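You operate a simulated robot arm through the tools that you are given. There is no shell and no other tool.

You run a simulated robot arm. Do the job below in one go: nothing can be reset, and whatever is moved stays where it is left.

TASK
Unstrap the bale; sink it with the purple stack and latch the floor.
Fine: both go in the teal tub; the tub latch holds only once the floor is right down. Set down upright: what you pick out.

Only the result counts: the job must be done as asked and must still hold three seconds after the hand-in. Knocking over, shifting, dropping, spilling or breaking anything else fails it.

THE ROBOT
A 6-joint arm with a two-finger gripper, fixed in place. Base frame: the origin is on the floor under the middle of its stand, x ahead of it, y to its left, z up; the work surface is at about z = 780. Readings come in mm, degrees, newtons and seconds.
It reaches about 1572 mm from its shoulder. Its first joint turns from -166.0 to 166.0 degrees. Payload 2.45 kg.
Tool frame: the origin (TCP) lies between the finger pads and is the grasp point; the fingertips stand 20 mm ahead of it; z points along the fingers, y is the line along which they close. The gripper opens to 140 mm; its body begins 168 mm behind the TCP.
Orientation is that of the tool frame in the base frame, as [roll, pitch, yaw] about the fixed x, y, z axes, in that order (R = Rz(yaw) Ry(pitch) Rx(roll)). With the fingers straight down and closing along the base's y, the tool's x points along the base's -x, its y along +y and its z along -z.

THE INTERFACE
- The arm moves only by the tool jog_arm. Its argument "plan" is a list of rows, each a list of 7 numbers: the shift along the tool's x, y, z in mm, then the turn, a rotation vector about the tool's x, y, z in degrees, then the finger opening in mm, from 0 to 140. In form: [[tx, ty, tz, wx, wy, wz, fingers], ...]. A call has 1 to 20 rows; each row shifts and turns the commanded pose from where the row before left it, along the tool's axes as they then stand. Each row takes 0.2 s and may step no farther than 50 mm and 8.6 degrees from the row before; otherwise, or with a gripper value out of range, the whole call is refused. A pose out of reach is approached as far as the arm can. The call stops where the force on the tool passes 80 N (or 10 N more than at its start, if that is more) or the arm is blocked; 0.2 s more then pass. Each finger travels about 45 mm/s and halts on what it meets, pressing with about 24 N; the grip force reading is that of the motor and also rises with nothing between the fingers. The clock runs only during rows and for 0.2 s after the last one: add rows that do not move to give the fingers time. The reply holds the time, the measured pose of the TCP, the force on the tool along the base axes, the opening and the grip force, in the units named above and with some noise, with the torque about the TCP (base axes, N m) and any sound that the robot's microphone picked up.
- Cameras (640 x 400 px; columns grow to the right, rows downward): "scene" is fixed at [204.6, 508.3, 1368.6]; the picture's right is [-0.81, -0.58, 0.00], its down [-0.10, 0.14, -0.98] and it looks along [0.57, -0.80, -0.17] (base axes); focal length 214 px, centre (320, 200). "wrist" rides on the gripper at [78, 11, -209] in the tool frame; the picture's right is [-0.14, 0.99, 0.00], its down [-0.92, -0.13, -0.37] and it looks along [-0.37, -0.05, 0.93] (tool axes); focal length 280 px, centre (320, 200). There is no depth. A picture from a camera that has moved, and an enlarged one, comes with that camera's place and axes in the base frame and with its lens. The place of the scene camera against the robot may be out by one fixed shift of up to 25 mm in any direction.
- get_image(camera): a new picture of that camera. It takes no simulated time.
- close_up(camera, box): a new picture of the part [left, top, right, bottom] of that camera's present view, enlarged. It takes no simulated time.
- hand_in(): hands the job in; it is judged then, once.

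Places have to be worked out from the pictures, the camera data and where the tool is seen. Open the gripper and draw the arm clear of the work before you hand the job in, unless the task says otherwise.

The tools are called after ">>>" as name(argument=value, ...) on one line, values as JSON. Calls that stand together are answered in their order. jog_arm: Moves the arm, as the interface text tells. Its arguments: {"type":"object","properties":{"plan":{"type":"array","items":{"type":"array","items":{"type":"number"}}}},"required":["plan"]} The other tools are called the same way: get_image (camera) takes a picture; close_up (camera, box) takes an enlarged picture of a part of a camera's view; hand_in () hands the job in.

At the start:

```text
t: 0.0
tcp_pos: [493.4, -274.7, 1458.7]
tcp_rot: [-180.0, 0.0, 180.0]
force: [0.2, 0.3, 0.0]
moment: [0.01, 0.01, 0.0]
finger_gap: 140.0
gripper_force: 0.2
```

scene: 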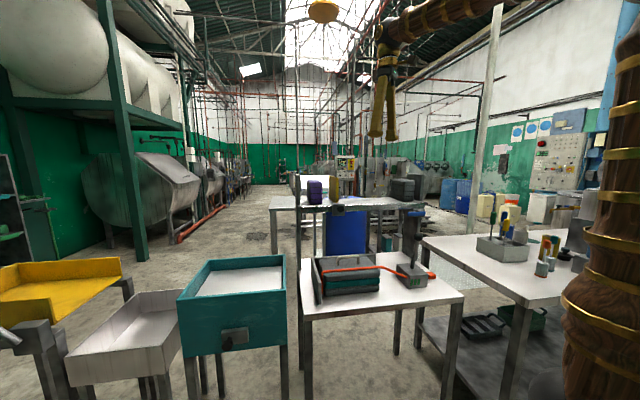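
wrist: 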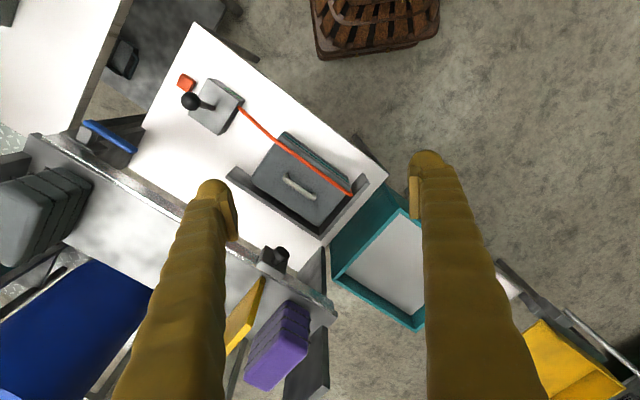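

The pictures show a table with a strapped bale, a teal tub with a white floor, a purple stack and other stuff on the back bench. I take enlarged views before moving anything.

>>> close_up(camera="scene", box=[280, 230, 480, 355])

>>> close_up(camera="scene", box=[160, 240, 320, 360])

>>> close_up(camera="scene", box=[260, 150, 440, 262])

>>> close_up(camera="wrist", box=[140, 40, 440, 228])

>>> close_up(camera="wrist", box=[200, 180, 440, 400])

>>> close_up(camera="scene", box=[0, 240, 200, 400])

>>> close_up(camera="scene", box=[420, 180, 620, 305])

```text
3.20 times, centred on (380, 292) of scene
camera zoom: at [204.6, 508.3, 1368.6], right [-0.81, -0.58, 0.0], down [-0.1, 0.14, -0.98], along [0.57, -0.8, -0.17], focal length 686 px, centre (128, -96)
```

zoom: 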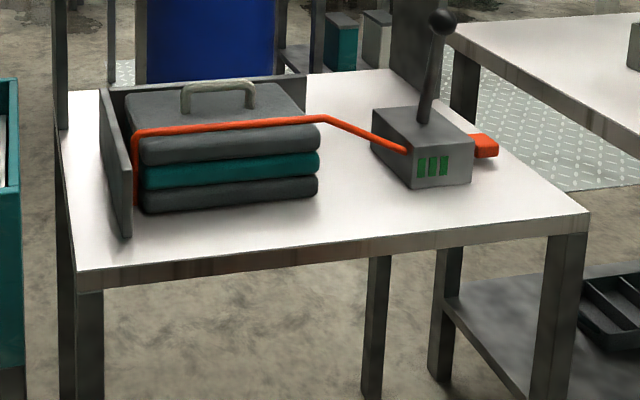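

```text
3.33 times, centred on (240, 300) of scene
camera zoom: at [204.6, 508.3, 1368.6], right [-0.81, -0.58, 0.0], down [-0.1, 0.14, -0.98], along [0.57, -0.8, -0.17], focal length 715 px, centre (587, -133)
```

zoom: 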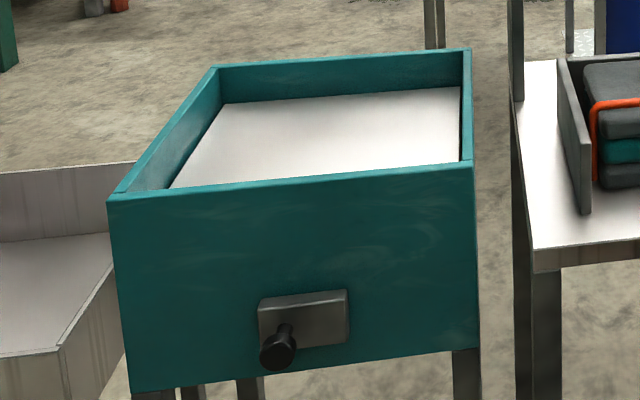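

```text
3.56 times, centred on (350, 206) of scene
camera zoom: at [204.6, 508.3, 1368.6], right [-0.81, -0.58, 0.0], down [-0.1, 0.14, -0.98], along [0.57, -0.8, -0.17], focal length 763 px, centre (213, 179)
```

zoom: 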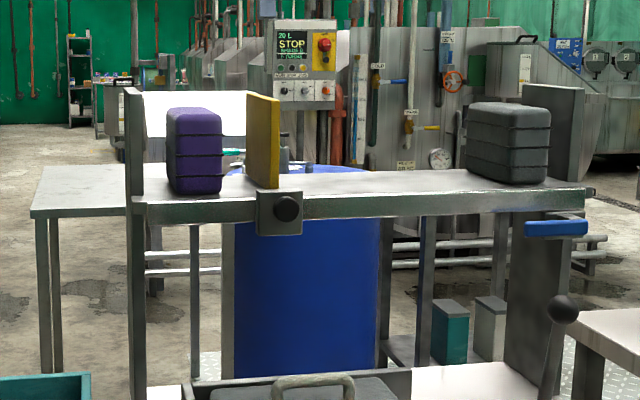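

```text
2.13 times, centred on (290, 134) of wrist
camera zoom: at [416.2, -264.8, 1668.7], right [0.14, 0.99, 0.0], down [0.92, -0.13, 0.37], along [0.37, -0.05, -0.93], focal length 597 px, centre (384, 340)
```

zoom: 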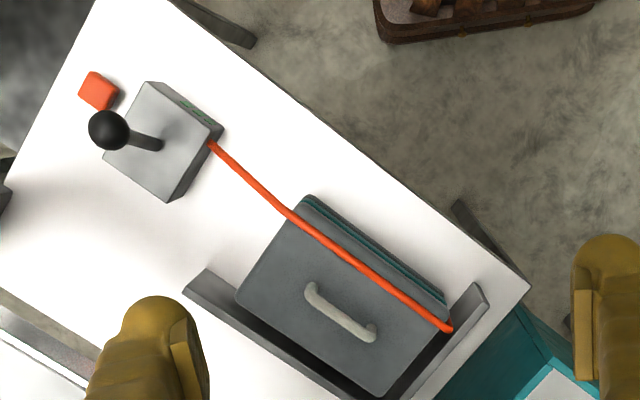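

```text
1.82 times, centred on (320, 290) of wrist
camera zoom: at [416.2, -264.8, 1668.7], right [0.14, 0.99, 0.0], down [0.92, -0.13, 0.37], along [0.37, -0.05, -0.93], focal length 510 px, centre (320, 36)
```

zoom: 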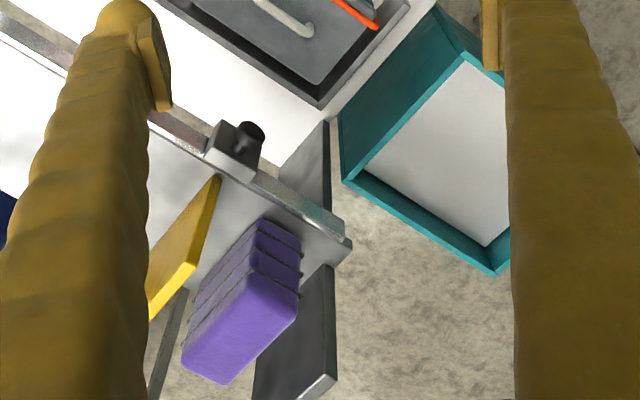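

```text
2.50 times, centred on (100, 320) of scene
camera zoom: at [204.6, 508.3, 1368.6], right [-0.81, -0.58, 0.0], down [-0.1, 0.14, -0.98], along [0.57, -0.8, -0.17], focal length 536 px, centre (870, -100)
```

zoom: 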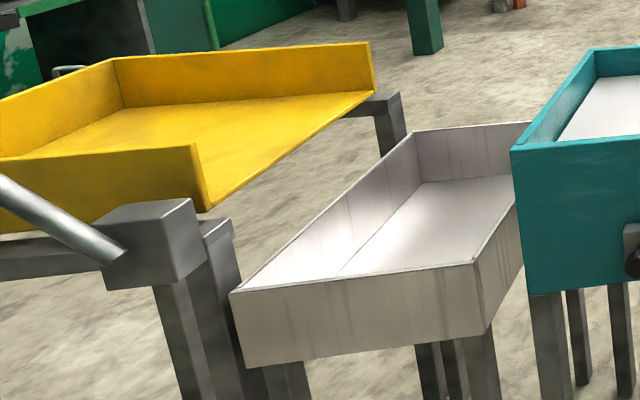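

```text
3.20 times, centred on (520, 242) of scene
camera zoom: at [204.6, 508.3, 1368.6], right [-0.81, -0.58, 0.0], down [-0.1, 0.14, -0.98], along [0.57, -0.8, -0.17], focal length 686 px, centre (-320, 64)
```

zoom: 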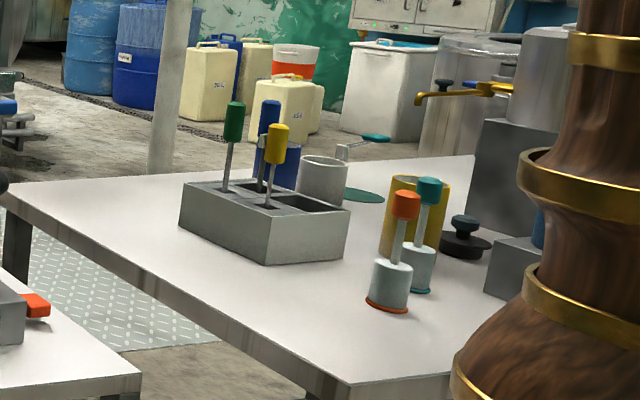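

The bale sits strapped in a corner fence near (663, -357, z≈910), the tub is farther out near (1110, -90), and the purple stack is high on a shelf near (930, -458, 1205). I move high and level over the tub to look at it with the wrist camera.

>>> jog_arm(plan=[[-42, 24, 0, 0, 0, 0, 140], [-42, 24, 0, 0, 0, 0, 140], [-42, 24, 0, 0, 0, 0, 140], [-42, 24, 0, 0, 0, 0, 140], [-42, 24, 0, 0, 0, 0, 140], [-42, 24, 0, 0, 0, 0, 140], [-42, 24, 0, 0, 0, 0, 140], [-42, 24, 0, 0, 0, 0, 140]])

>>> get_image(camera="wrist")

>>> get_image(camera="scene")

```text
t: 1.8
tcp_pos: [832.1, -81.6, 1460.5]
tcp_rot: [180.0, 0.0, 180.0]
force: [-1.2, 0.6, 0.8]
moment: [-0.03, -0.13, 0.02]
finger_gap: 140.0
gripper_force: 0.1
```

```text
taken
camera wrist: at [752.2, -70.9, 1670.5], right [0.14, 0.99, 0.0], down [0.92, -0.13, 0.37], along [0.37, -0.05, -0.93], focal length 280 px, centre (320, 200)
```

wrist: 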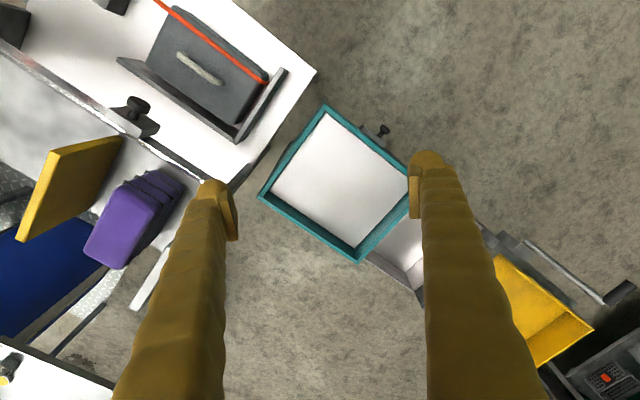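

```text
taken
```

scene: 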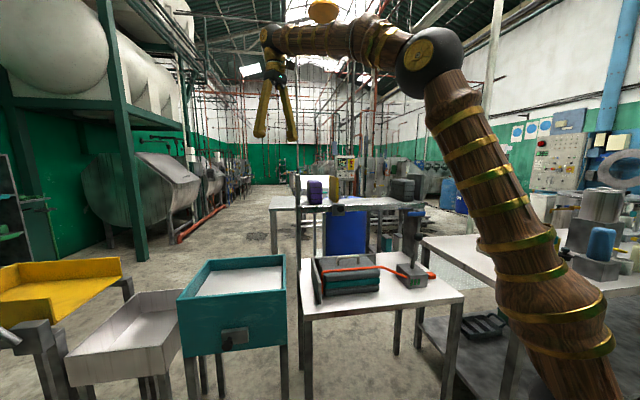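

The tub is now well in view between the fingers. I zoom in on the tub, its latch, the bale, and the purple stack.

>>> close_up(camera="wrist", box=[240, 90, 440, 270])

>>> close_up(camera="wrist", box=[0, 80, 240, 280])

>>> close_up(camera="wrist", box=[80, 0, 330, 160])

>>> close_up(camera="wrist", box=[350, 110, 430, 160])

```text
2.22 times, centred on (340, 180) of wrist
camera zoom: at [752.2, -70.9, 1670.5], right [0.14, 0.99, 0.0], down [0.92, -0.13, 0.37], along [0.37, -0.05, -0.93], focal length 623 px, centre (276, 244)
```

zoom: 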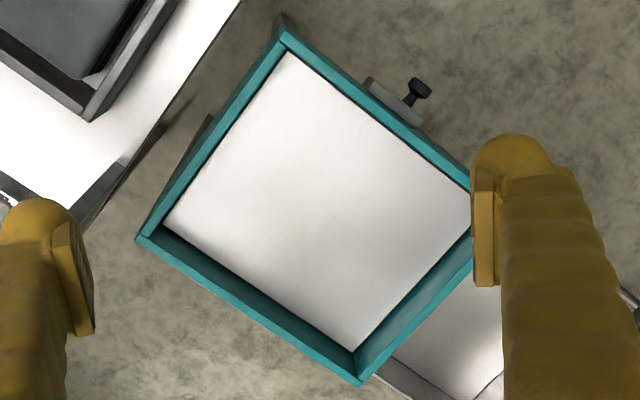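

```text
2.00 times, centred on (120, 180) of wrist
camera zoom: at [752.2, -70.9, 1670.5], right [0.14, 0.99, 0.0], down [0.92, -0.13, 0.37], along [0.37, -0.05, -0.93], focal length 561 px, centre (720, 240)
```

zoom: 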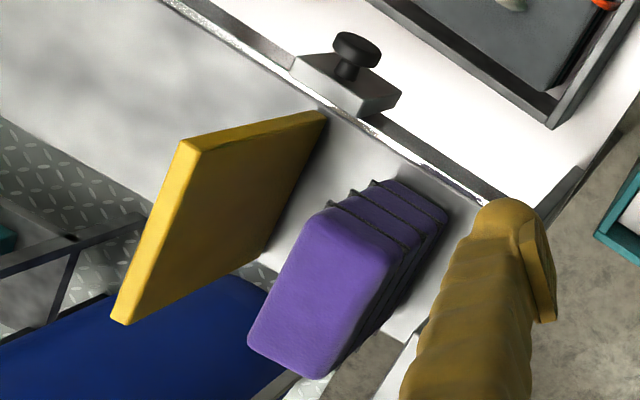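

```text
2.50 times, centred on (205, 80) of wrist
camera zoom: at [752.2, -70.9, 1670.5], right [0.14, 0.99, 0.0], down [0.92, -0.13, 0.37], along [0.37, -0.05, -0.93], focal length 701 px, centre (608, 500)
```

zoom: 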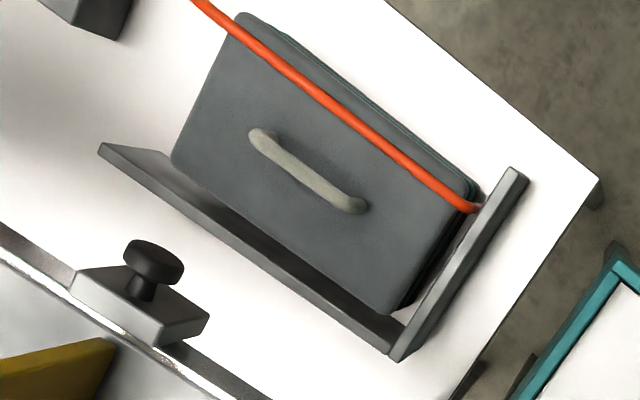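

```text
8.00 times, centred on (390, 135) of wrist
camera zoom: at [752.2, -70.9, 1670.5], right [0.14, 0.99, 0.0], down [0.92, -0.13, 0.37], along [0.37, -0.05, -0.93], focal length 2243 px, centre (-240, 720)
```

zoom: 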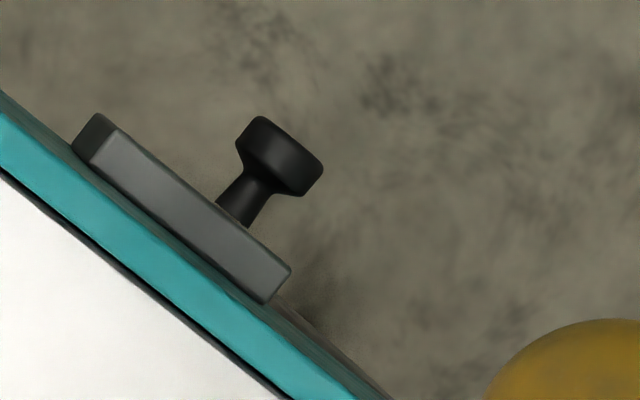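

Tub, table, bale and shelf are all turned about 45° in yaw; tub centre is near (1060, -43) with its rim near z=850, and its floor sits high, not far below the rim. Next I look at the tensioner near (437, -564), staying in front of the shelf on the way.

>>> jog_arm(plan=[[36.6, -30.9, 10.7, 0, 0, 0, 140], [36.6, -30.9, 10.7, 0, 0, 0, 140], [36.6, -30.9, 10.7, 0, 0, 0, 140], [36.6, -30.9, 10.7, 0, 0, 0, 140], [36.6, -30.9, 10.7, 0, 0, 0, 140], [36.6, -30.9, 10.7, 0, 0, 0, 140], [36.6, -30.9, 10.7, 0, 0, 0, 140], [36.6, -30.9, 10.7, 0, 0, 0, 140], [36.6, -30.9, 10.7, 0, 0, 0, 140], [36.6, -30.9, 10.7, 0, 0, 0, 140], [36.6, -30.9, 10.7, 0, 0, 0, 140], [36.6, -30.9, 10.7, 0, 0, 0, 140], [36.6, -30.9, 10.7, 0, 0, 0, 140], [36.6, -30.9, 10.7, 0, 0, 0, 140], [36.6, -30.9, 10.7, 0, 0, 0, 140]])

>>> get_image(camera="wrist")

>>> get_image(camera="scene")

```text
t: 5.0
tcp_pos: [279.6, -547.7, 1297.8]
tcp_rot: [180.0, 0.0, -180.0]
force: [-0.4, -0.1, 0.3]
moment: [-0.02, 0.05, -0.02]
finger_gap: 139.8
gripper_force: 0.1
```

```text
taken
camera wrist: at [201.8, -536.8, 1508.7], right [0.14, 0.99, 0.0], down [0.92, -0.13, 0.37], along [0.37, -0.05, -0.93], focal length 280 px, centre (320, 200)
```

wrist: 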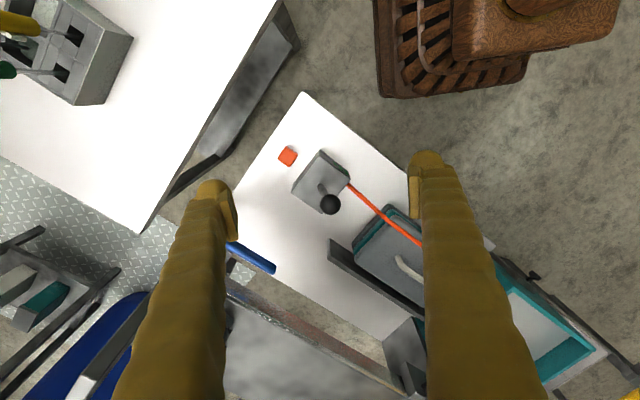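

```text
taken
```

scene: 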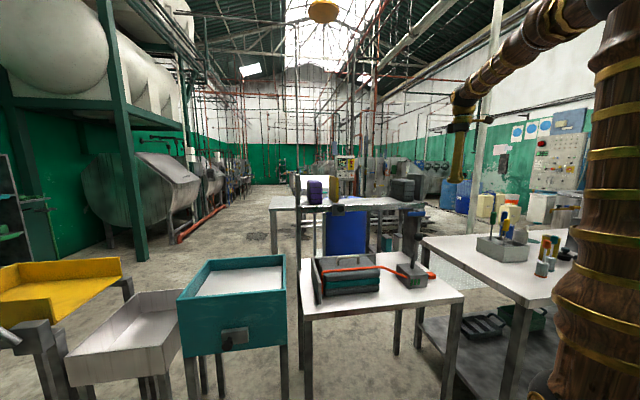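

The tensioner is now between the fingers. I zoom in on the tensioner box, lever, red piece and blue bar.

>>> close_up(camera="wrist", box=[255, 130, 375, 230])

>>> close_up(camera="wrist", box=[220, 200, 440, 330])

>>> close_up(camera="scene", box=[385, 240, 445, 300])

>>> close_up(camera="scene", box=[295, 170, 365, 220])

>>> close_up(camera="scene", box=[375, 165, 445, 255])

>>> close_up(camera="scene", box=[205, 310, 265, 360])

```text
4.00 times, centred on (315, 180) of wrist
camera zoom: at [201.8, -536.8, 1508.7], right [0.14, 0.99, 0.0], down [0.92, -0.13, 0.37], along [0.37, -0.05, -0.93], focal length 1122 px, centre (340, 280)
```

zoom: 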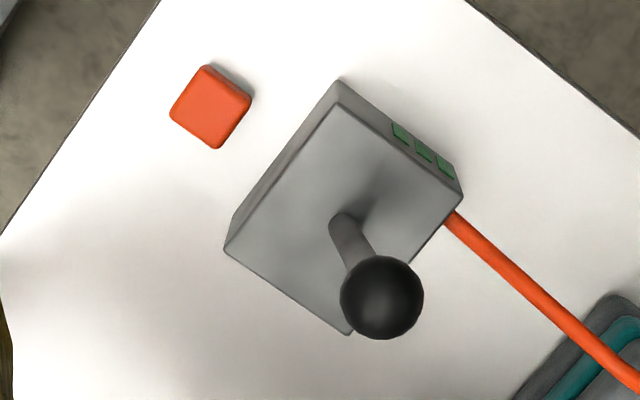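

```text
2.91 times, centred on (330, 265) of wrist
camera zoom: at [201.8, -536.8, 1508.7], right [0.14, 0.99, 0.0], down [0.92, -0.13, 0.37], along [0.37, -0.05, -0.93], focal length 816 px, centre (291, 11)
```

zoom: 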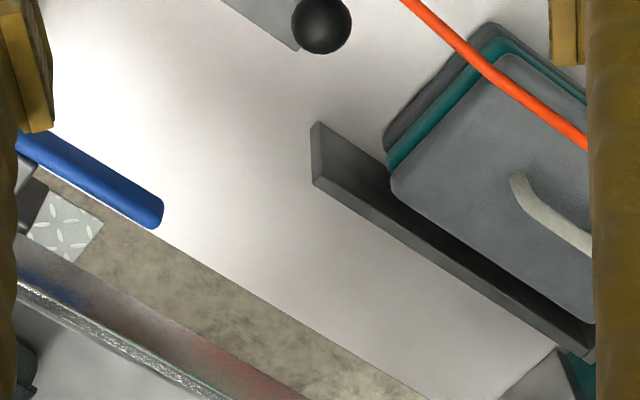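

```text
6.67 times, centred on (415, 270) of scene
camera zoom: at [204.6, 508.3, 1368.6], right [-0.81, -0.58, 0.0], down [-0.1, 0.14, -0.98], along [0.57, -0.8, -0.17], focal length 1430 px, centre (-313, -267)
```

zoom: 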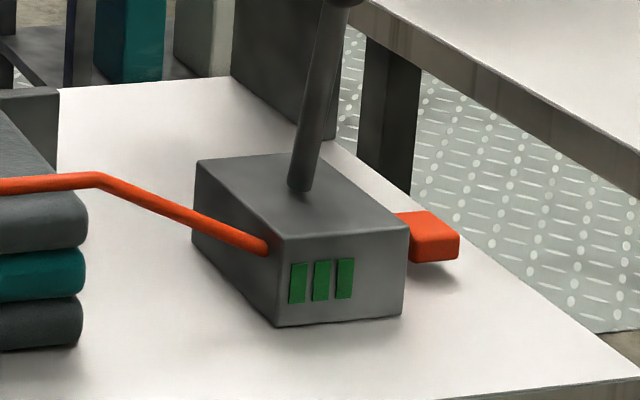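

```text
8.00 times, centred on (330, 195) of scene
camera zoom: at [204.6, 508.3, 1368.6], right [-0.81, -0.58, 0.0], down [-0.1, 0.14, -0.98], along [0.57, -0.8, -0.17], focal length 1716 px, centre (240, 240)
```

zoom: 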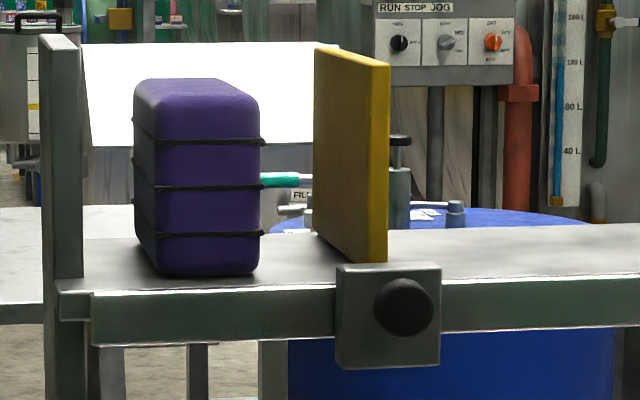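

```text
4.44 times, centred on (410, 210) of scene
camera zoom: at [204.6, 508.3, 1368.6], right [-0.81, -0.58, 0.0], down [-0.1, 0.14, -0.98], along [0.57, -0.8, -0.17], focal length 953 px, centre (-80, 156)
```

zoom: 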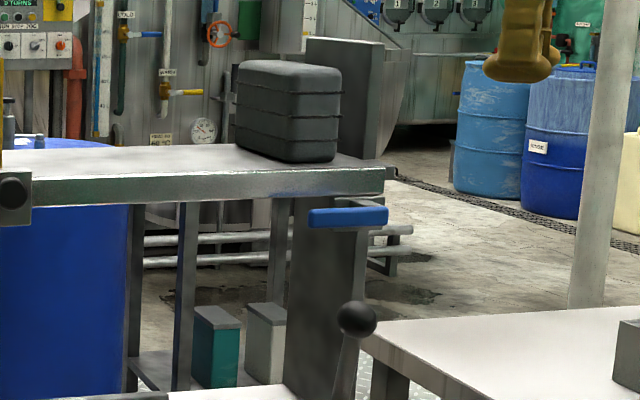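

```text
8.00 times, centred on (235, 335) of scene
camera zoom: at [204.6, 508.3, 1368.6], right [-0.81, -0.58, 0.0], down [-0.1, 0.14, -0.98], along [0.57, -0.8, -0.17], focal length 1716 px, centre (1000, -880)
```

zoom: 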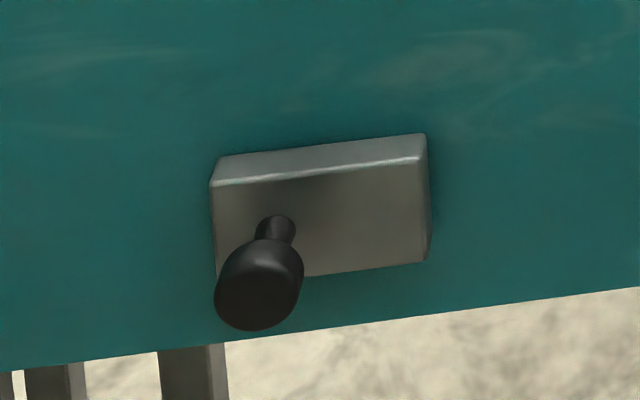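

The lever ball is near (406, -546, 1026), leaning slightly toward the scene camera, and the red block is near (354, -641, 800) just beyond the box. I yaw the tool 45° to line up with the table and move in for a closer look at the tensioner and red block.

>>> jog_arm(plan=[[0, 0, 0, 0, 0, -7.5, 140], [0, 0, 0, 0, 0, -7.5, 140], [0, 0, 0, 0, 0, -7.5, 140], [0, 0, 0, 0, 0, -7.5, 140], [0, 0, 0, 0, 0, -7.5, 140], [0, 0, 0, 0, 0, -7.5, 140]])

>>> get_image(camera="wrist")

```text
t: 6.4
tcp_pos: [281.5, -547.4, 1299.1]
tcp_rot: [179.9, 0.0, -134.9]
force: [0.7, 0.2, -0.1]
moment: [-0.01, 0.02, -0.03]
finger_gap: 140.0
gripper_force: 0.1
```

```text
taken
camera wrist: at [218.2, -595.2, 1508.4], right [-0.6, 0.8, 0.0], down [0.74, 0.56, 0.37], along [0.29, 0.22, -0.93], focal length 280 px, centre (320, 200)
```

wrist: 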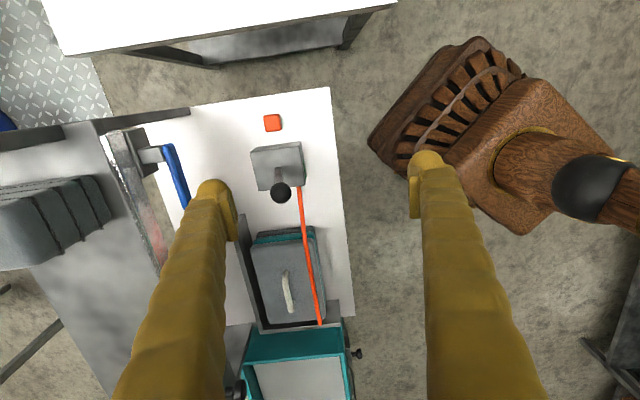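

The view is now aligned with the table. I descend and back off along the strap line to look at the red block and box from nearer.

>>> jog_arm(plan=[[16.2, -16.2, 36, 0, 0, 0, 140], [16.2, -16.2, 36, 0, 0, 0, 140], [16.2, -16.2, 36, 0, 0, 0, 140], [16.2, -16.2, 36, 0, 0, 0, 140], [16.2, -16.2, 36, 0, 0, 0, 140], [16.2, -16.2, 36, 0, 0, 0, 140], [16.2, -16.2, 36, 0, 0, 0, 140], [16.2, -16.2, 36, 0, 0, 0, 140]])

>>> get_image(camera="wrist")

>>> get_image(camera="scene")

```text
t: 8.2
tcp_pos: [282.5, -731.2, 1011.0]
tcp_rot: [179.9, 0.0, -135.1]
force: [0.3, 0.6, 0.5]
moment: [0.0, -0.02, 0.0]
finger_gap: 139.8
gripper_force: 0.0
```

```text
taken
camera wrist: at [219.8, -778.2, 1220.7], right [-0.6, 0.8, 0.0], down [0.74, 0.56, 0.37], along [0.29, 0.22, -0.93], focal length 280 px, centre (320, 200)
```

wrist: 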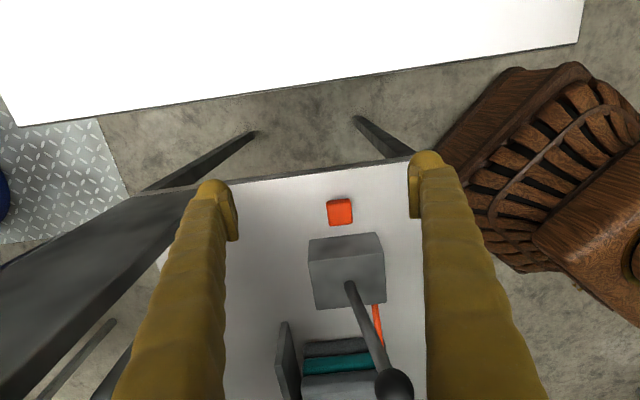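

```text
taken
```

scene: 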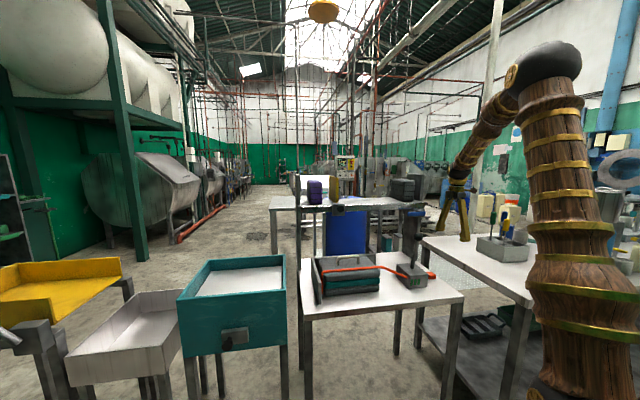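

>>> close_up(camera="wrist", box=[260, 170, 430, 300])

>>> close_up(camera="wrist", box=[250, 270, 430, 400])

```text
3.08 times, centred on (345, 235) of wrist
camera zoom: at [219.8, -778.2, 1220.7], right [-0.6, 0.8, 0.0], down [0.74, 0.56, 0.37], along [0.29, 0.22, -0.93], focal length 863 px, centre (243, 92)
```

zoom: 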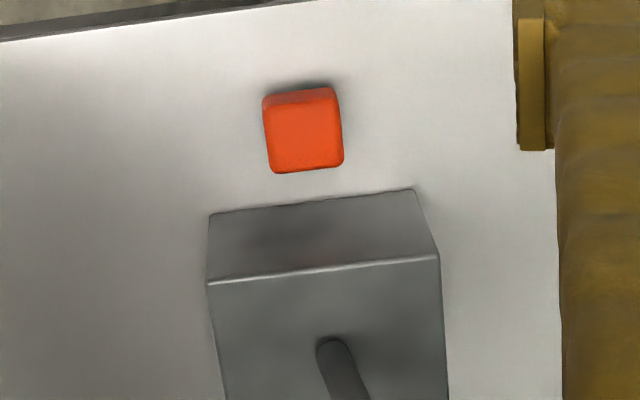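

```text
3.08 times, centred on (340, 335) of wrist
camera zoom: at [219.8, -778.2, 1220.7], right [-0.6, 0.8, 0.0], down [0.74, 0.56, 0.37], along [0.29, 0.22, -0.93], focal length 863 px, centre (258, -215)
```

zoom: 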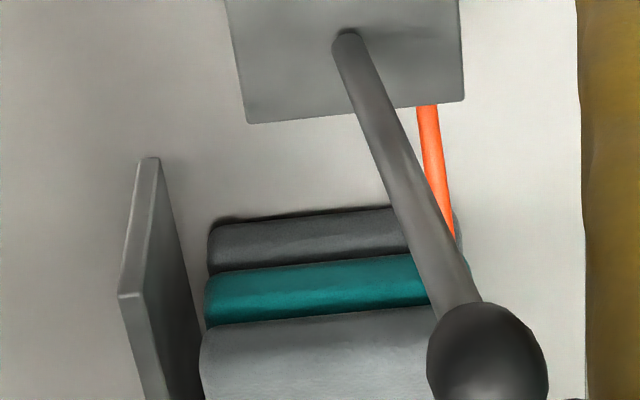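

The red block is a separate small block on the table, away from the box; the lever stands on the box top, leaning ~9° toward the open side. I rise, narrow the fingers to 80 mm and come down around the ball like a fork without gripping, to test the lever gently.

>>> jog_arm(plan=[[0, 0, -37, 0, 0, 0, 80], [0, 0, -37, 0, 0, 0, 80], [0, 0, -37, 0, 0, 0, 80], [-42.9, 9.1, 0, 0, 0, 0, 80], [-42.9, 9.1, 0, 0, 0, 0, 80], [-42.9, 9.1, 0, 0, 0, 0, 80], [-42.9, 9.1, 0, 0, 0, 0, 80], [-42.9, 9.1, 0, 0, 0, 0, 80]])

>>> get_image(camera="wrist")

>>> close_up(camera="scene", box=[340, 150, 480, 310])

```text
t: 10.0
tcp_pos: [401.9, -543.3, 1120.8]
tcp_rot: [179.9, 0.1, -135.0]
force: [0.1, 0.3, 0.9]
moment: [0.02, 0.03, -0.01]
finger_gap: 79.8
gripper_force: 0.1
```

```text
taken
camera wrist: at [339.1, -592.2, 1330.5], right [-0.6, 0.8, 0.0], down [0.74, 0.56, 0.37], along [0.29, 0.22, -0.93], focal length 280 px, centre (320, 200)
```

wrist: 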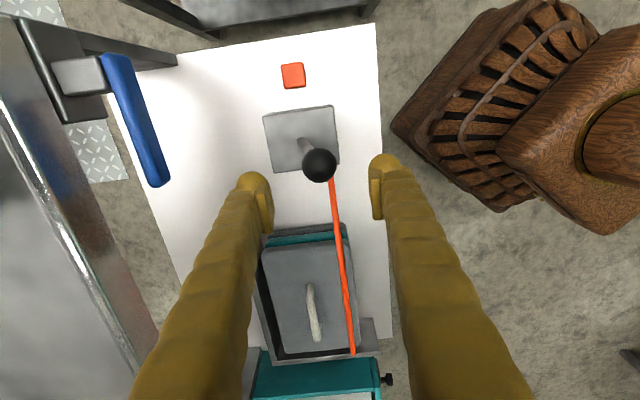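

```text
2.50 times, centred on (410, 230) of scene
camera zoom: at [204.6, 508.3, 1368.6], right [-0.81, -0.58, 0.0], down [-0.1, 0.14, -0.98], along [0.57, -0.8, -0.17], focal length 536 px, centre (95, 125)
```

zoom: 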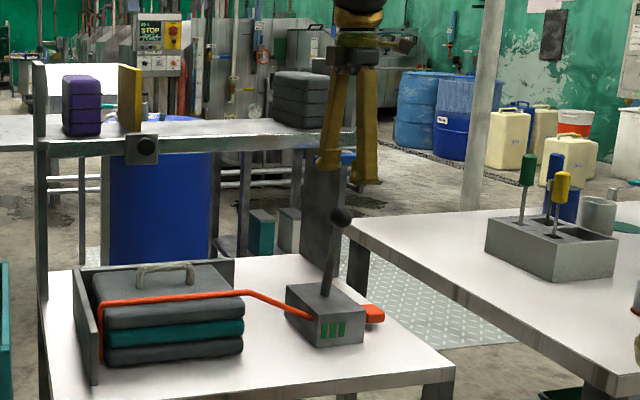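

The ball computes to (405, -546, 1026), and the fingers straddle it. I descend 90 mm so the pads lie at ball height.

>>> jog_arm(plan=[[0, -3.5, 30, 0, 0, 0, 80], [0, 0, 30, 0, 0, 0, 80], [0, 0, 30, 0, 0, 0, 80], [0, 0, 0, 0, 0, 0, 60], [0, 0, 0, 0, 0, 0, 60]])

>>> get_image(camera="wrist")

>>> close_up(camera="scene", box=[340, 180, 460, 300])

```text
t: 11.2
tcp_pos: [403.7, -549.8, 1031.0]
tcp_rot: [-179.9, 0.0, -135.0]
force: [-0.2, -0.1, -0.5]
moment: [0.01, -0.01, 0.0]
finger_gap: 60.3
gripper_force: 0.1
```

```text
taken
camera wrist: at [341.0, -597.6, 1241.6], right [-0.6, 0.8, 0.0], down [0.74, 0.56, 0.37], along [0.29, 0.22, -0.93], focal length 280 px, centre (320, 200)
```

wrist: 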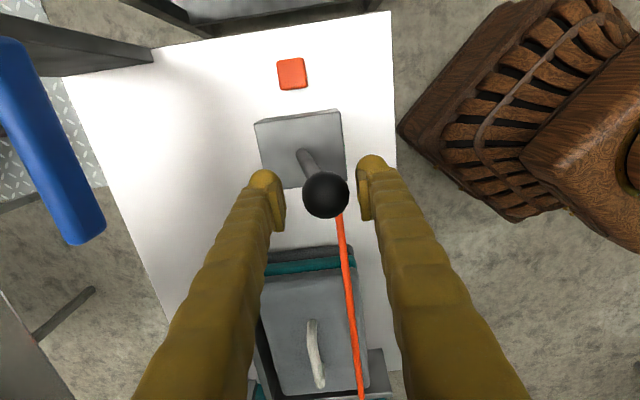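

```text
3.33 times, centred on (400, 240) of scene
camera zoom: at [204.6, 508.3, 1368.6], right [-0.81, -0.58, 0.0], down [-0.1, 0.14, -0.98], along [0.57, -0.8, -0.17], focal length 715 px, centre (53, 67)
```

zoom: 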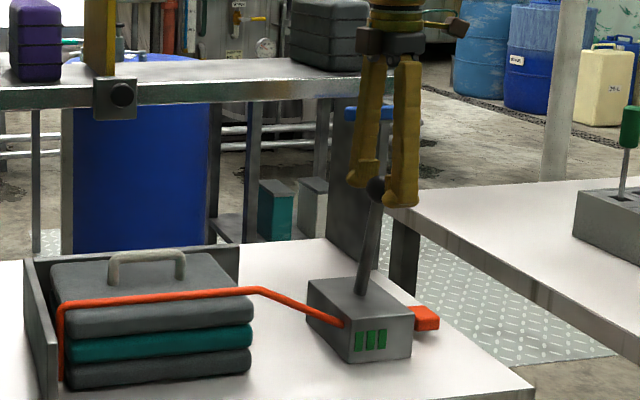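

The ball is centred between the pads with ~10 mm play each side. I push gently toward the open side (tool +y) to feel the lever.

>>> jog_arm(plan=[[0, 5, 0, 0, 0, 0, 60], [0, 5, 0, 0, 0, 0, 60], [0, 5, 0, 0, 0, 0, 60], [0, 3, 0, 0, 0, 0, 60], [0, 0, 0, 0, 0, 0, 60]])

>>> get_image(camera="wrist")

```text
t: 12.4
tcp_pos: [390.4, -533.9, 1031.3]
tcp_rot: [-180.0, -0.1, -135.0]
force: [1.7, -1.1, 0.9]
moment: [0.0, 0.01, 0.01]
finger_gap: 60.8
gripper_force: 0.9
```

```text
taken
camera wrist: at [327.8, -583.5, 1241.5], right [-0.6, 0.8, 0.0], down [0.74, 0.56, 0.37], along [0.29, 0.22, -0.93], focal length 280 px, centre (320, 200)
```

wrist: 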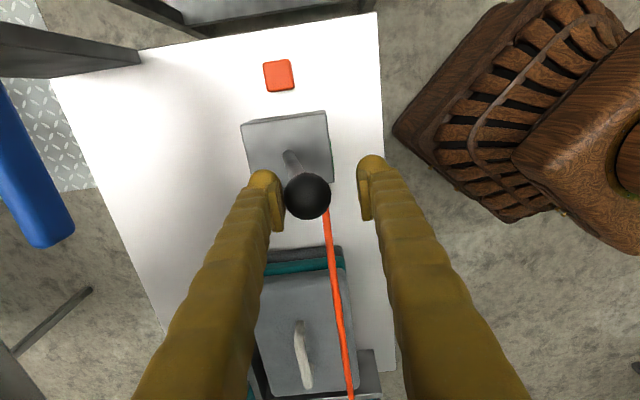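

A light ~2 N resistance shows the finger is just touching the ball. I push a further 12 mm the same way to see whether it moves or stops.

>>> jog_arm(plan=[[0, 4, 0, 0, 0, 0, 60], [0, 4, 0, 0, 0, 0, 60], [0, 4, 0, 0, 0, 0, 60], [0, 0, 0, 0, 0, 0, 60]])

>>> get_image(camera="wrist")

>>> close_up(camera="scene", box=[300, 180, 460, 300])

```text
t: 13.4
tcp_pos: [381.1, -527.4, 1030.8]
tcp_rot: [179.9, -0.1, -135.0]
force: [0.3, -1.3, -0.7]
moment: [-0.04, 0.0, -0.06]
finger_gap: 61.2
gripper_force: 1.1
```

```text
taken
camera wrist: at [319.1, -575.7, 1241.4], right [-0.6, 0.8, 0.0], down [0.74, 0.56, 0.37], along [0.29, 0.22, -0.93], focal length 280 px, centre (320, 200)
```

wrist: 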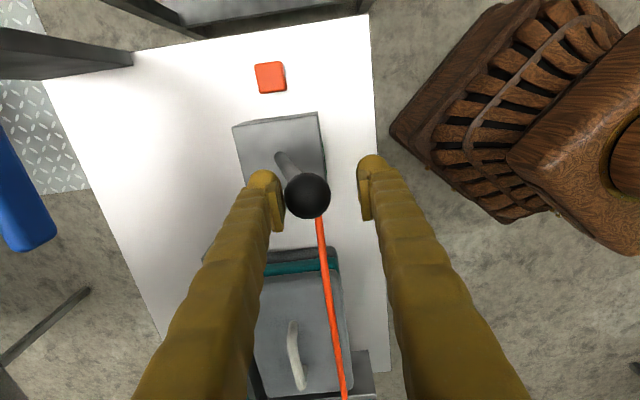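

```text
3.33 times, centred on (380, 240) of scene
camera zoom: at [204.6, 508.3, 1368.6], right [-0.81, -0.58, 0.0], down [-0.1, 0.14, -0.98], along [0.57, -0.8, -0.17], focal length 715 px, centre (120, 67)
```

zoom: 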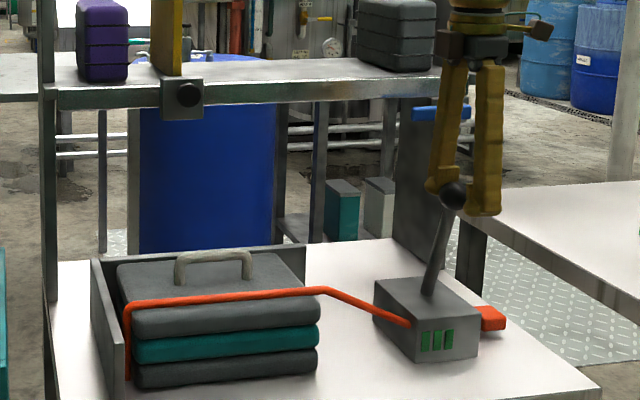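

The lever swings easily toward the open side with only ~1-2 N, and the strap and green bars are unchanged so far. I follow the arc in small steps, checking for changes.

>>> jog_arm(plan=[[0, 5, 1, 0, 0, 0, 60], [0, 5, 1, 0, 0, 0, 60], [0, 5, 2, 0, 0, 0, 60], [0, 5, 2, 0, 0, 0, 60], [0, 0, 0, 0, 0, 0, 60]])

>>> get_image(camera="wrist")

>>> close_up(camera="scene", box=[300, 180, 460, 300])

```text
t: 14.6
tcp_pos: [370.3, -513.1, 1024.3]
tcp_rot: [179.9, 0.0, -135.0]
force: [0.5, -1.8, 1.0]
moment: [-0.03, -0.04, -0.03]
finger_gap: 61.4
gripper_force: 0.9
```

```text
taken
camera wrist: at [305.6, -560.9, 1235.1], right [-0.6, 0.8, 0.0], down [0.74, 0.56, 0.37], along [0.29, 0.22, -0.93], focal length 280 px, centre (320, 200)
```

wrist: 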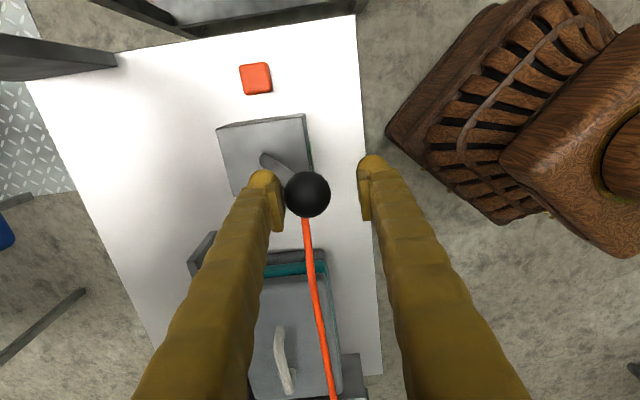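

```text
3.33 times, centred on (380, 240) of scene
camera zoom: at [204.6, 508.3, 1368.6], right [-0.81, -0.58, 0.0], down [-0.1, 0.14, -0.98], along [0.57, -0.8, -0.17], focal length 715 px, centre (120, 67)
```

zoom: 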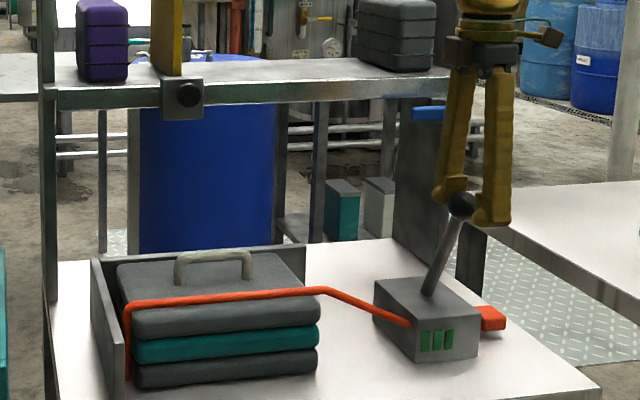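

Lever is at ~20° with no change yet and low resistance; I continue to follow the arc to about 40°.

>>> jog_arm(plan=[[0, 7.5, 2, 0, 0, 0, 60], [0, 7.5, 3, 0, 0, 0, 60], [0, 7.5, 3, 0, 0, 0, 60], [0, 7.5, 4, 0, 0, 0, 60], [0, 7, 4, 0, 0, 0, 60], [0, 7, 5, 0, 0, 0, 60], [0, 0, 0, 0, 0, 0, 60]])

>>> get_image(camera="wrist")

>>> close_up(camera="scene", box=[300, 180, 460, 300])

```text
t: 16.2
tcp_pos: [338.4, -481.7, 1003.1]
tcp_rot: [180.0, 0.0, -135.0]
force: [3.1, -1.7, 1.4]
moment: [-0.05, -0.09, 0.0]
finger_gap: 62.5
gripper_force: 1.7
```

```text
taken
camera wrist: at [274.7, -530.1, 1214.1], right [-0.6, 0.8, 0.0], down [0.74, 0.56, 0.37], along [0.29, 0.22, -0.93], focal length 280 px, centre (320, 200)
```

wrist: 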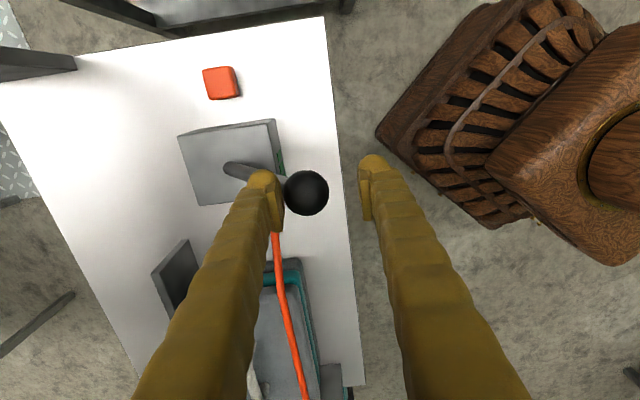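

```text
3.33 times, centred on (380, 240) of scene
camera zoom: at [204.6, 508.3, 1368.6], right [-0.81, -0.58, 0.0], down [-0.1, 0.14, -0.98], along [0.57, -0.8, -0.17], focal length 715 px, centre (120, 67)
```

zoom: 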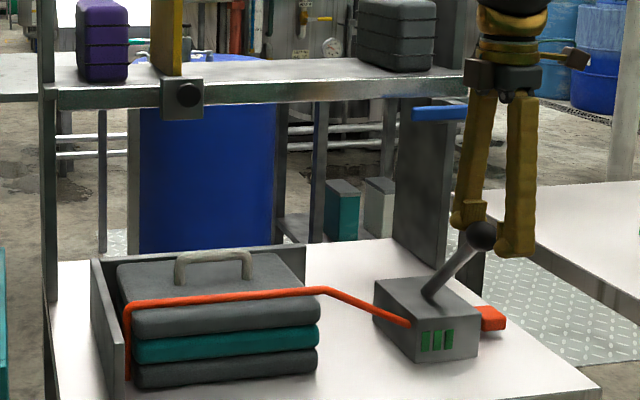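

Resistance grows slowly (3.5 N), lever at ~35°, no change in strap or bars yet. I continue the arc to about 55-60°.

>>> jog_arm(plan=[[0, 7.5, 5, 0, 0, 0, 60], [0, 7, 5.5, 0, 0, 0, 60], [0, 6, 6, 0, 0, 0, 60], [0, 6, 6, 0, 0, 0, 60], [0, 6, 6, 0, 0, 0, 60], [0, 5.5, 6.5, 0, 0, 0, 60], [0, 5, 6.5, 0, 0, 0, 60], [0, 0, 0, 0, 0, 0, 60]])

>>> get_image(camera="wrist")

>>> close_up(camera="scene", box=[300, 180, 460, 300])

```text
t: 18.0
tcp_pos: [306.4, -451.2, 963.1]
tcp_rot: [-180.0, 0.0, -135.0]
force: [2.7, -4.3, 2.8]
moment: [-0.12, -0.11, -0.07]
finger_gap: 63.7
gripper_force: 2.8
```

```text
taken
camera wrist: at [243.9, -499.6, 1172.8], right [-0.6, 0.8, 0.0], down [0.74, 0.56, 0.37], along [0.29, 0.22, -0.93], focal length 280 px, centre (320, 200)
```

wrist: 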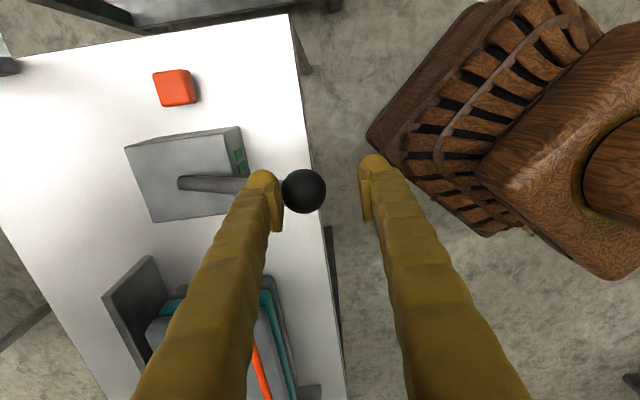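

```text
3.33 times, centred on (380, 240) of scene
camera zoom: at [204.6, 508.3, 1368.6], right [-0.81, -0.58, 0.0], down [-0.1, 0.14, -0.98], along [0.57, -0.8, -0.17], focal length 715 px, centre (120, 67)
```

zoom: 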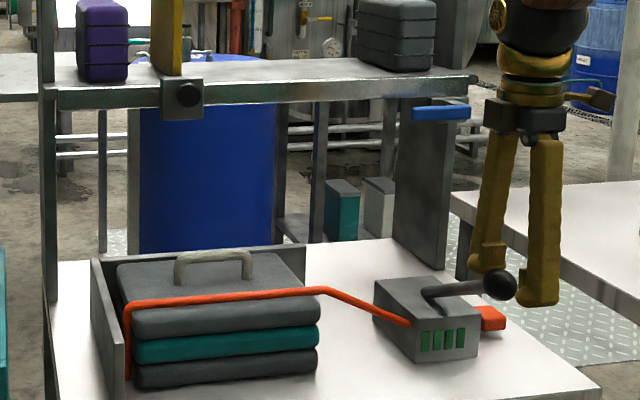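

The indicator seems to have changed — it may now show four bars. I zoom in to confirm before going further.

>>> close_up(camera="scene", box=[385, 250, 435, 295])

>>> close_up(camera="wrist", box=[100, 100, 300, 230])

>>> close_up(camera="wrist", box=[90, 220, 350, 400])

```text
8.89 times, centred on (410, 272) of scene
camera zoom: at [204.6, 508.3, 1368.6], right [-0.81, -0.58, 0.0], down [-0.1, 0.14, -0.98], along [0.57, -0.8, -0.17], focal length 1906 px, centre (-480, -444)
```

zoom: 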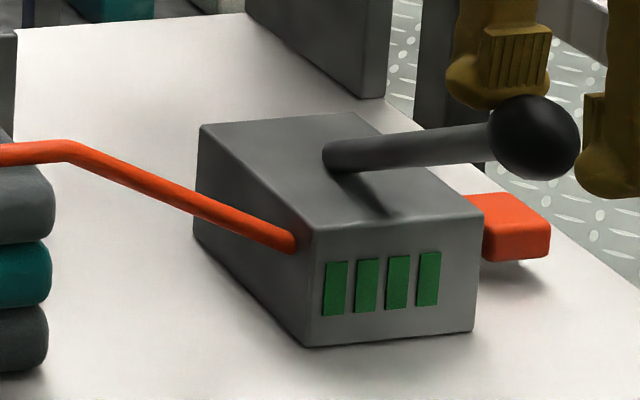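

```text
3.08 times, centred on (200, 165) of wrist
camera zoom: at [243.9, -499.6, 1172.8], right [-0.6, 0.8, 0.0], down [0.74, 0.56, 0.37], along [0.29, 0.22, -0.93], focal length 863 px, centre (689, 308)
```

zoom: 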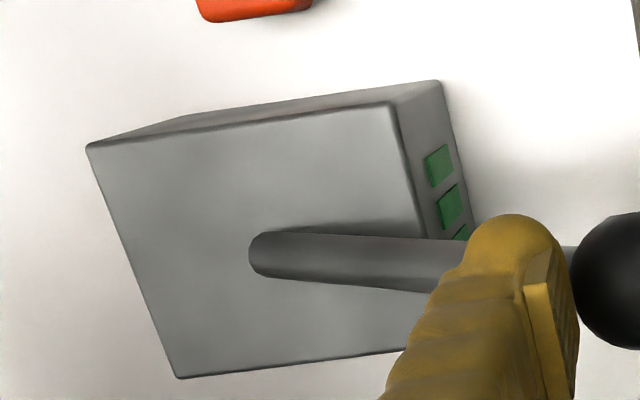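

```text
2.22 times, centred on (220, 310) of wrist
camera zoom: at [243.9, -499.6, 1172.8], right [-0.6, 0.8, 0.0], down [0.74, 0.56, 0.37], along [0.29, 0.22, -0.93], focal length 623 px, centre (542, -44)
```

zoom: 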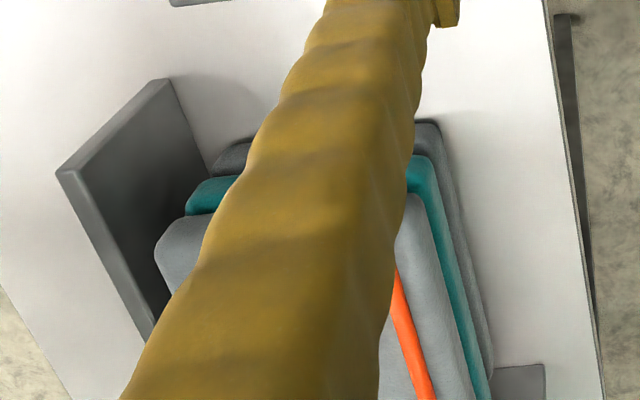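

The indicator rose from three to four bars as the lever swung, so this stroke may be winding the strap tighter, and the red piece (which appears to float just above the table) is likely the release. I let the lever back along its arc and check whether the bars go down again.

>>> jog_arm(plan=[[0, -5, -6.5, 0, 0, 0, 60], [0, -5.5, -6.5, 0, 0, 0, 60], [0, -6, -6, 0, 0, 0, 60], [0, -6, -6, 0, 0, 0, 60], [0, -6, -6, 0, 0, 0, 60], [0, -7, -5.5, 0, 0, 0, 60], [0, -7.5, -5, 0, 0, 0, 60], [0, 0, 0, 0, 0, 0, 60]])

>>> get_image(camera="wrist")

>>> close_up(camera="scene", box=[385, 230, 445, 295])

```text
t: 19.8
tcp_pos: [336.2, -481.9, 1005.1]
tcp_rot: [180.0, 0.0, -134.9]
force: [3.9, -3.2, -0.2]
moment: [-0.04, 0.01, -0.01]
finger_gap: 62.6
gripper_force: 2.3
```

```text
taken
camera wrist: at [273.3, -530.5, 1215.1], right [-0.6, 0.8, 0.0], down [0.74, 0.56, 0.37], along [0.29, 0.22, -0.93], focal length 280 px, centre (320, 200)
```

wrist: 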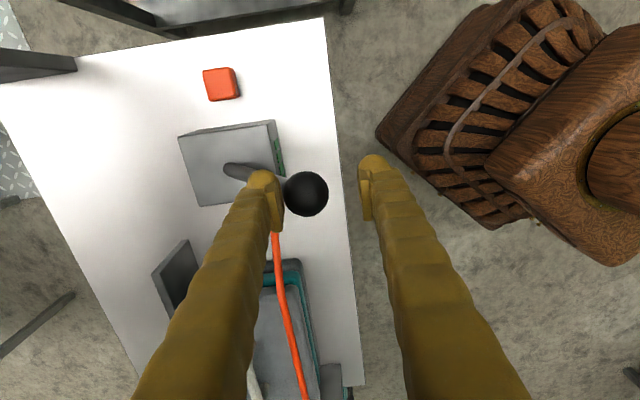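

```text
6.15 times, centred on (415, 262) of scene
camera zoom: at [204.6, 508.3, 1368.6], right [-0.81, -0.58, 0.0], down [-0.1, 0.14, -0.98], along [0.57, -0.8, -0.17], focal length 1320 px, centre (-265, -185)
```

zoom: 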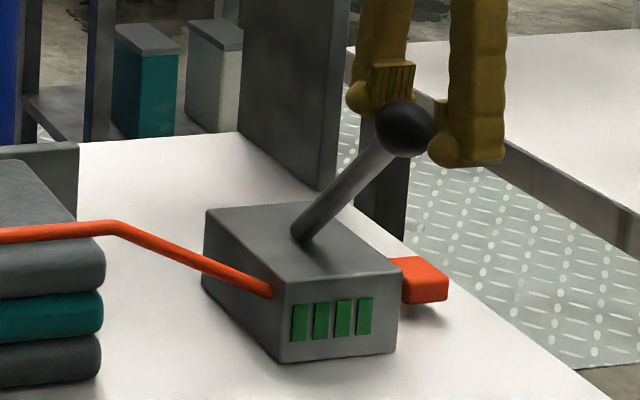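

The four bars stay while the lever springs back, so it is a ratchet that tightens — I won't pump it again. I let the lever return fully to rest, then rise clear of it.

>>> jog_arm(plan=[[0, -6.5, -4.5, 0, 0, 0, 60], [0, -6.5, -4.5, 0, 0, 0, 60], [0, -7.5, -4, 0, 0, 0, 60], [0, -7.5, -4, 0, 0, 0, 60], [0, -7.5, -3, 0, 0, 0, 60], [0, -7.5, -3, 0, 0, 0, 60], [0, -8, -2.5, 0, 0, 0, 60], [0, -8, -2.5, 0, 0, 0, 60], [0, -8, -2, 0, 0, 0, 60], [0, -8, -1, 0, 0, 0, 60], [0, -8, -1, 0, 0, 0, 60], [0, 0, 0, 0, 0, 0, 60]])

>>> get_image(camera="wrist")

```text
t: 22.4
tcp_pos: [395.9, -539.0, 1036.6]
tcp_rot: [-180.0, 0.0, -135.0]
force: [0.4, 0.0, 0.1]
moment: [0.0, 0.02, -0.01]
finger_gap: 60.3
gripper_force: 0.0
```

```text
taken
camera wrist: at [332.6, -588.2, 1246.3], right [-0.6, 0.8, 0.0], down [0.74, 0.56, 0.37], along [0.29, 0.22, -0.93], focal length 280 px, centre (320, 200)
```

wrist: 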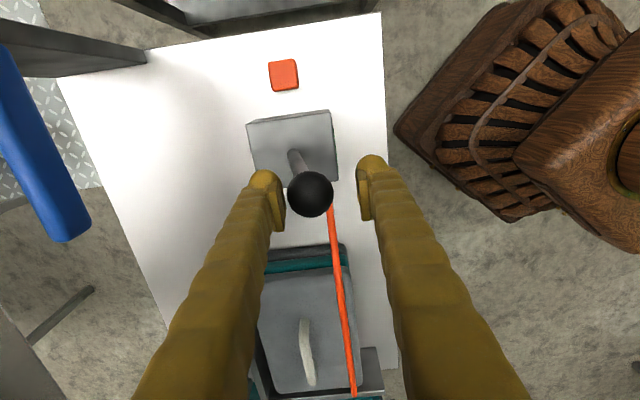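

The lever is back at rest with no load. I rise, back off along -u, and pitch the tool so the wrist camera looks at the red piece from a low angle.

>>> jog_arm(plan=[[0, 0, -47, 0, 0, 0, 60], [0, 0, -47, 0, 0, 0, 60], [39.5, -7.2, 0, 0, 0, 0, 100], [39.5, -7.2, 0, 0, 0, 0, 140], [39.5, -7.2, 0, 0, 0, 0, 140], [39.5, -7.2, 0, 0, 0, 0, 140], [39.5, -7.2, 0, 0, 0, 0, 140], [39.5, -7.2, 0, 0, 0, 0, 140], [0, 0, 0, 0, -7, 0, 140], [0, 0, 0, 0, -7, 0, 140], [0, 0, 0, 0, -7, 0, 140], [0, 0, 0, 0, -7, 0, 140], [0, 0, 0, 0, -7, 0, 140]])

>>> get_image(camera="wrist")

>>> get_image(camera="scene")

```text
t: 25.2
tcp_pos: [259.3, -737.6, 1130.9]
tcp_rot: [-179.9, 35.0, -135.0]
force: [-0.7, -0.9, 0.8]
moment: [-0.07, 0.03, -0.03]
finger_gap: 140.0
gripper_force: 0.0
```

```text
taken
camera wrist: at [120.4, -861.4, 1257.7], right [-0.62, 0.78, 0.08], down [0.47, 0.29, 0.83], along [0.62, 0.55, -0.55], focal length 280 px, centre (320, 200)
```

wrist: 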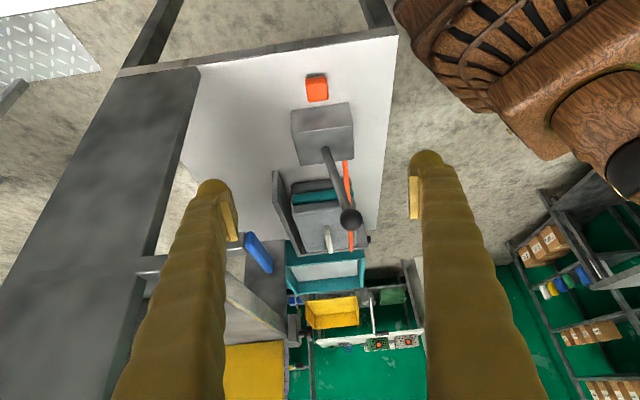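

```text
taken
```

scene: 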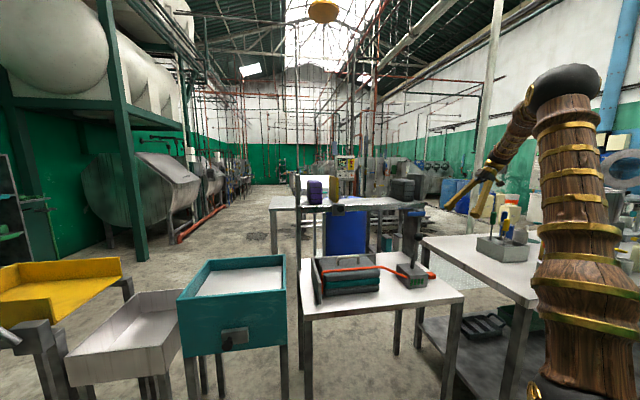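

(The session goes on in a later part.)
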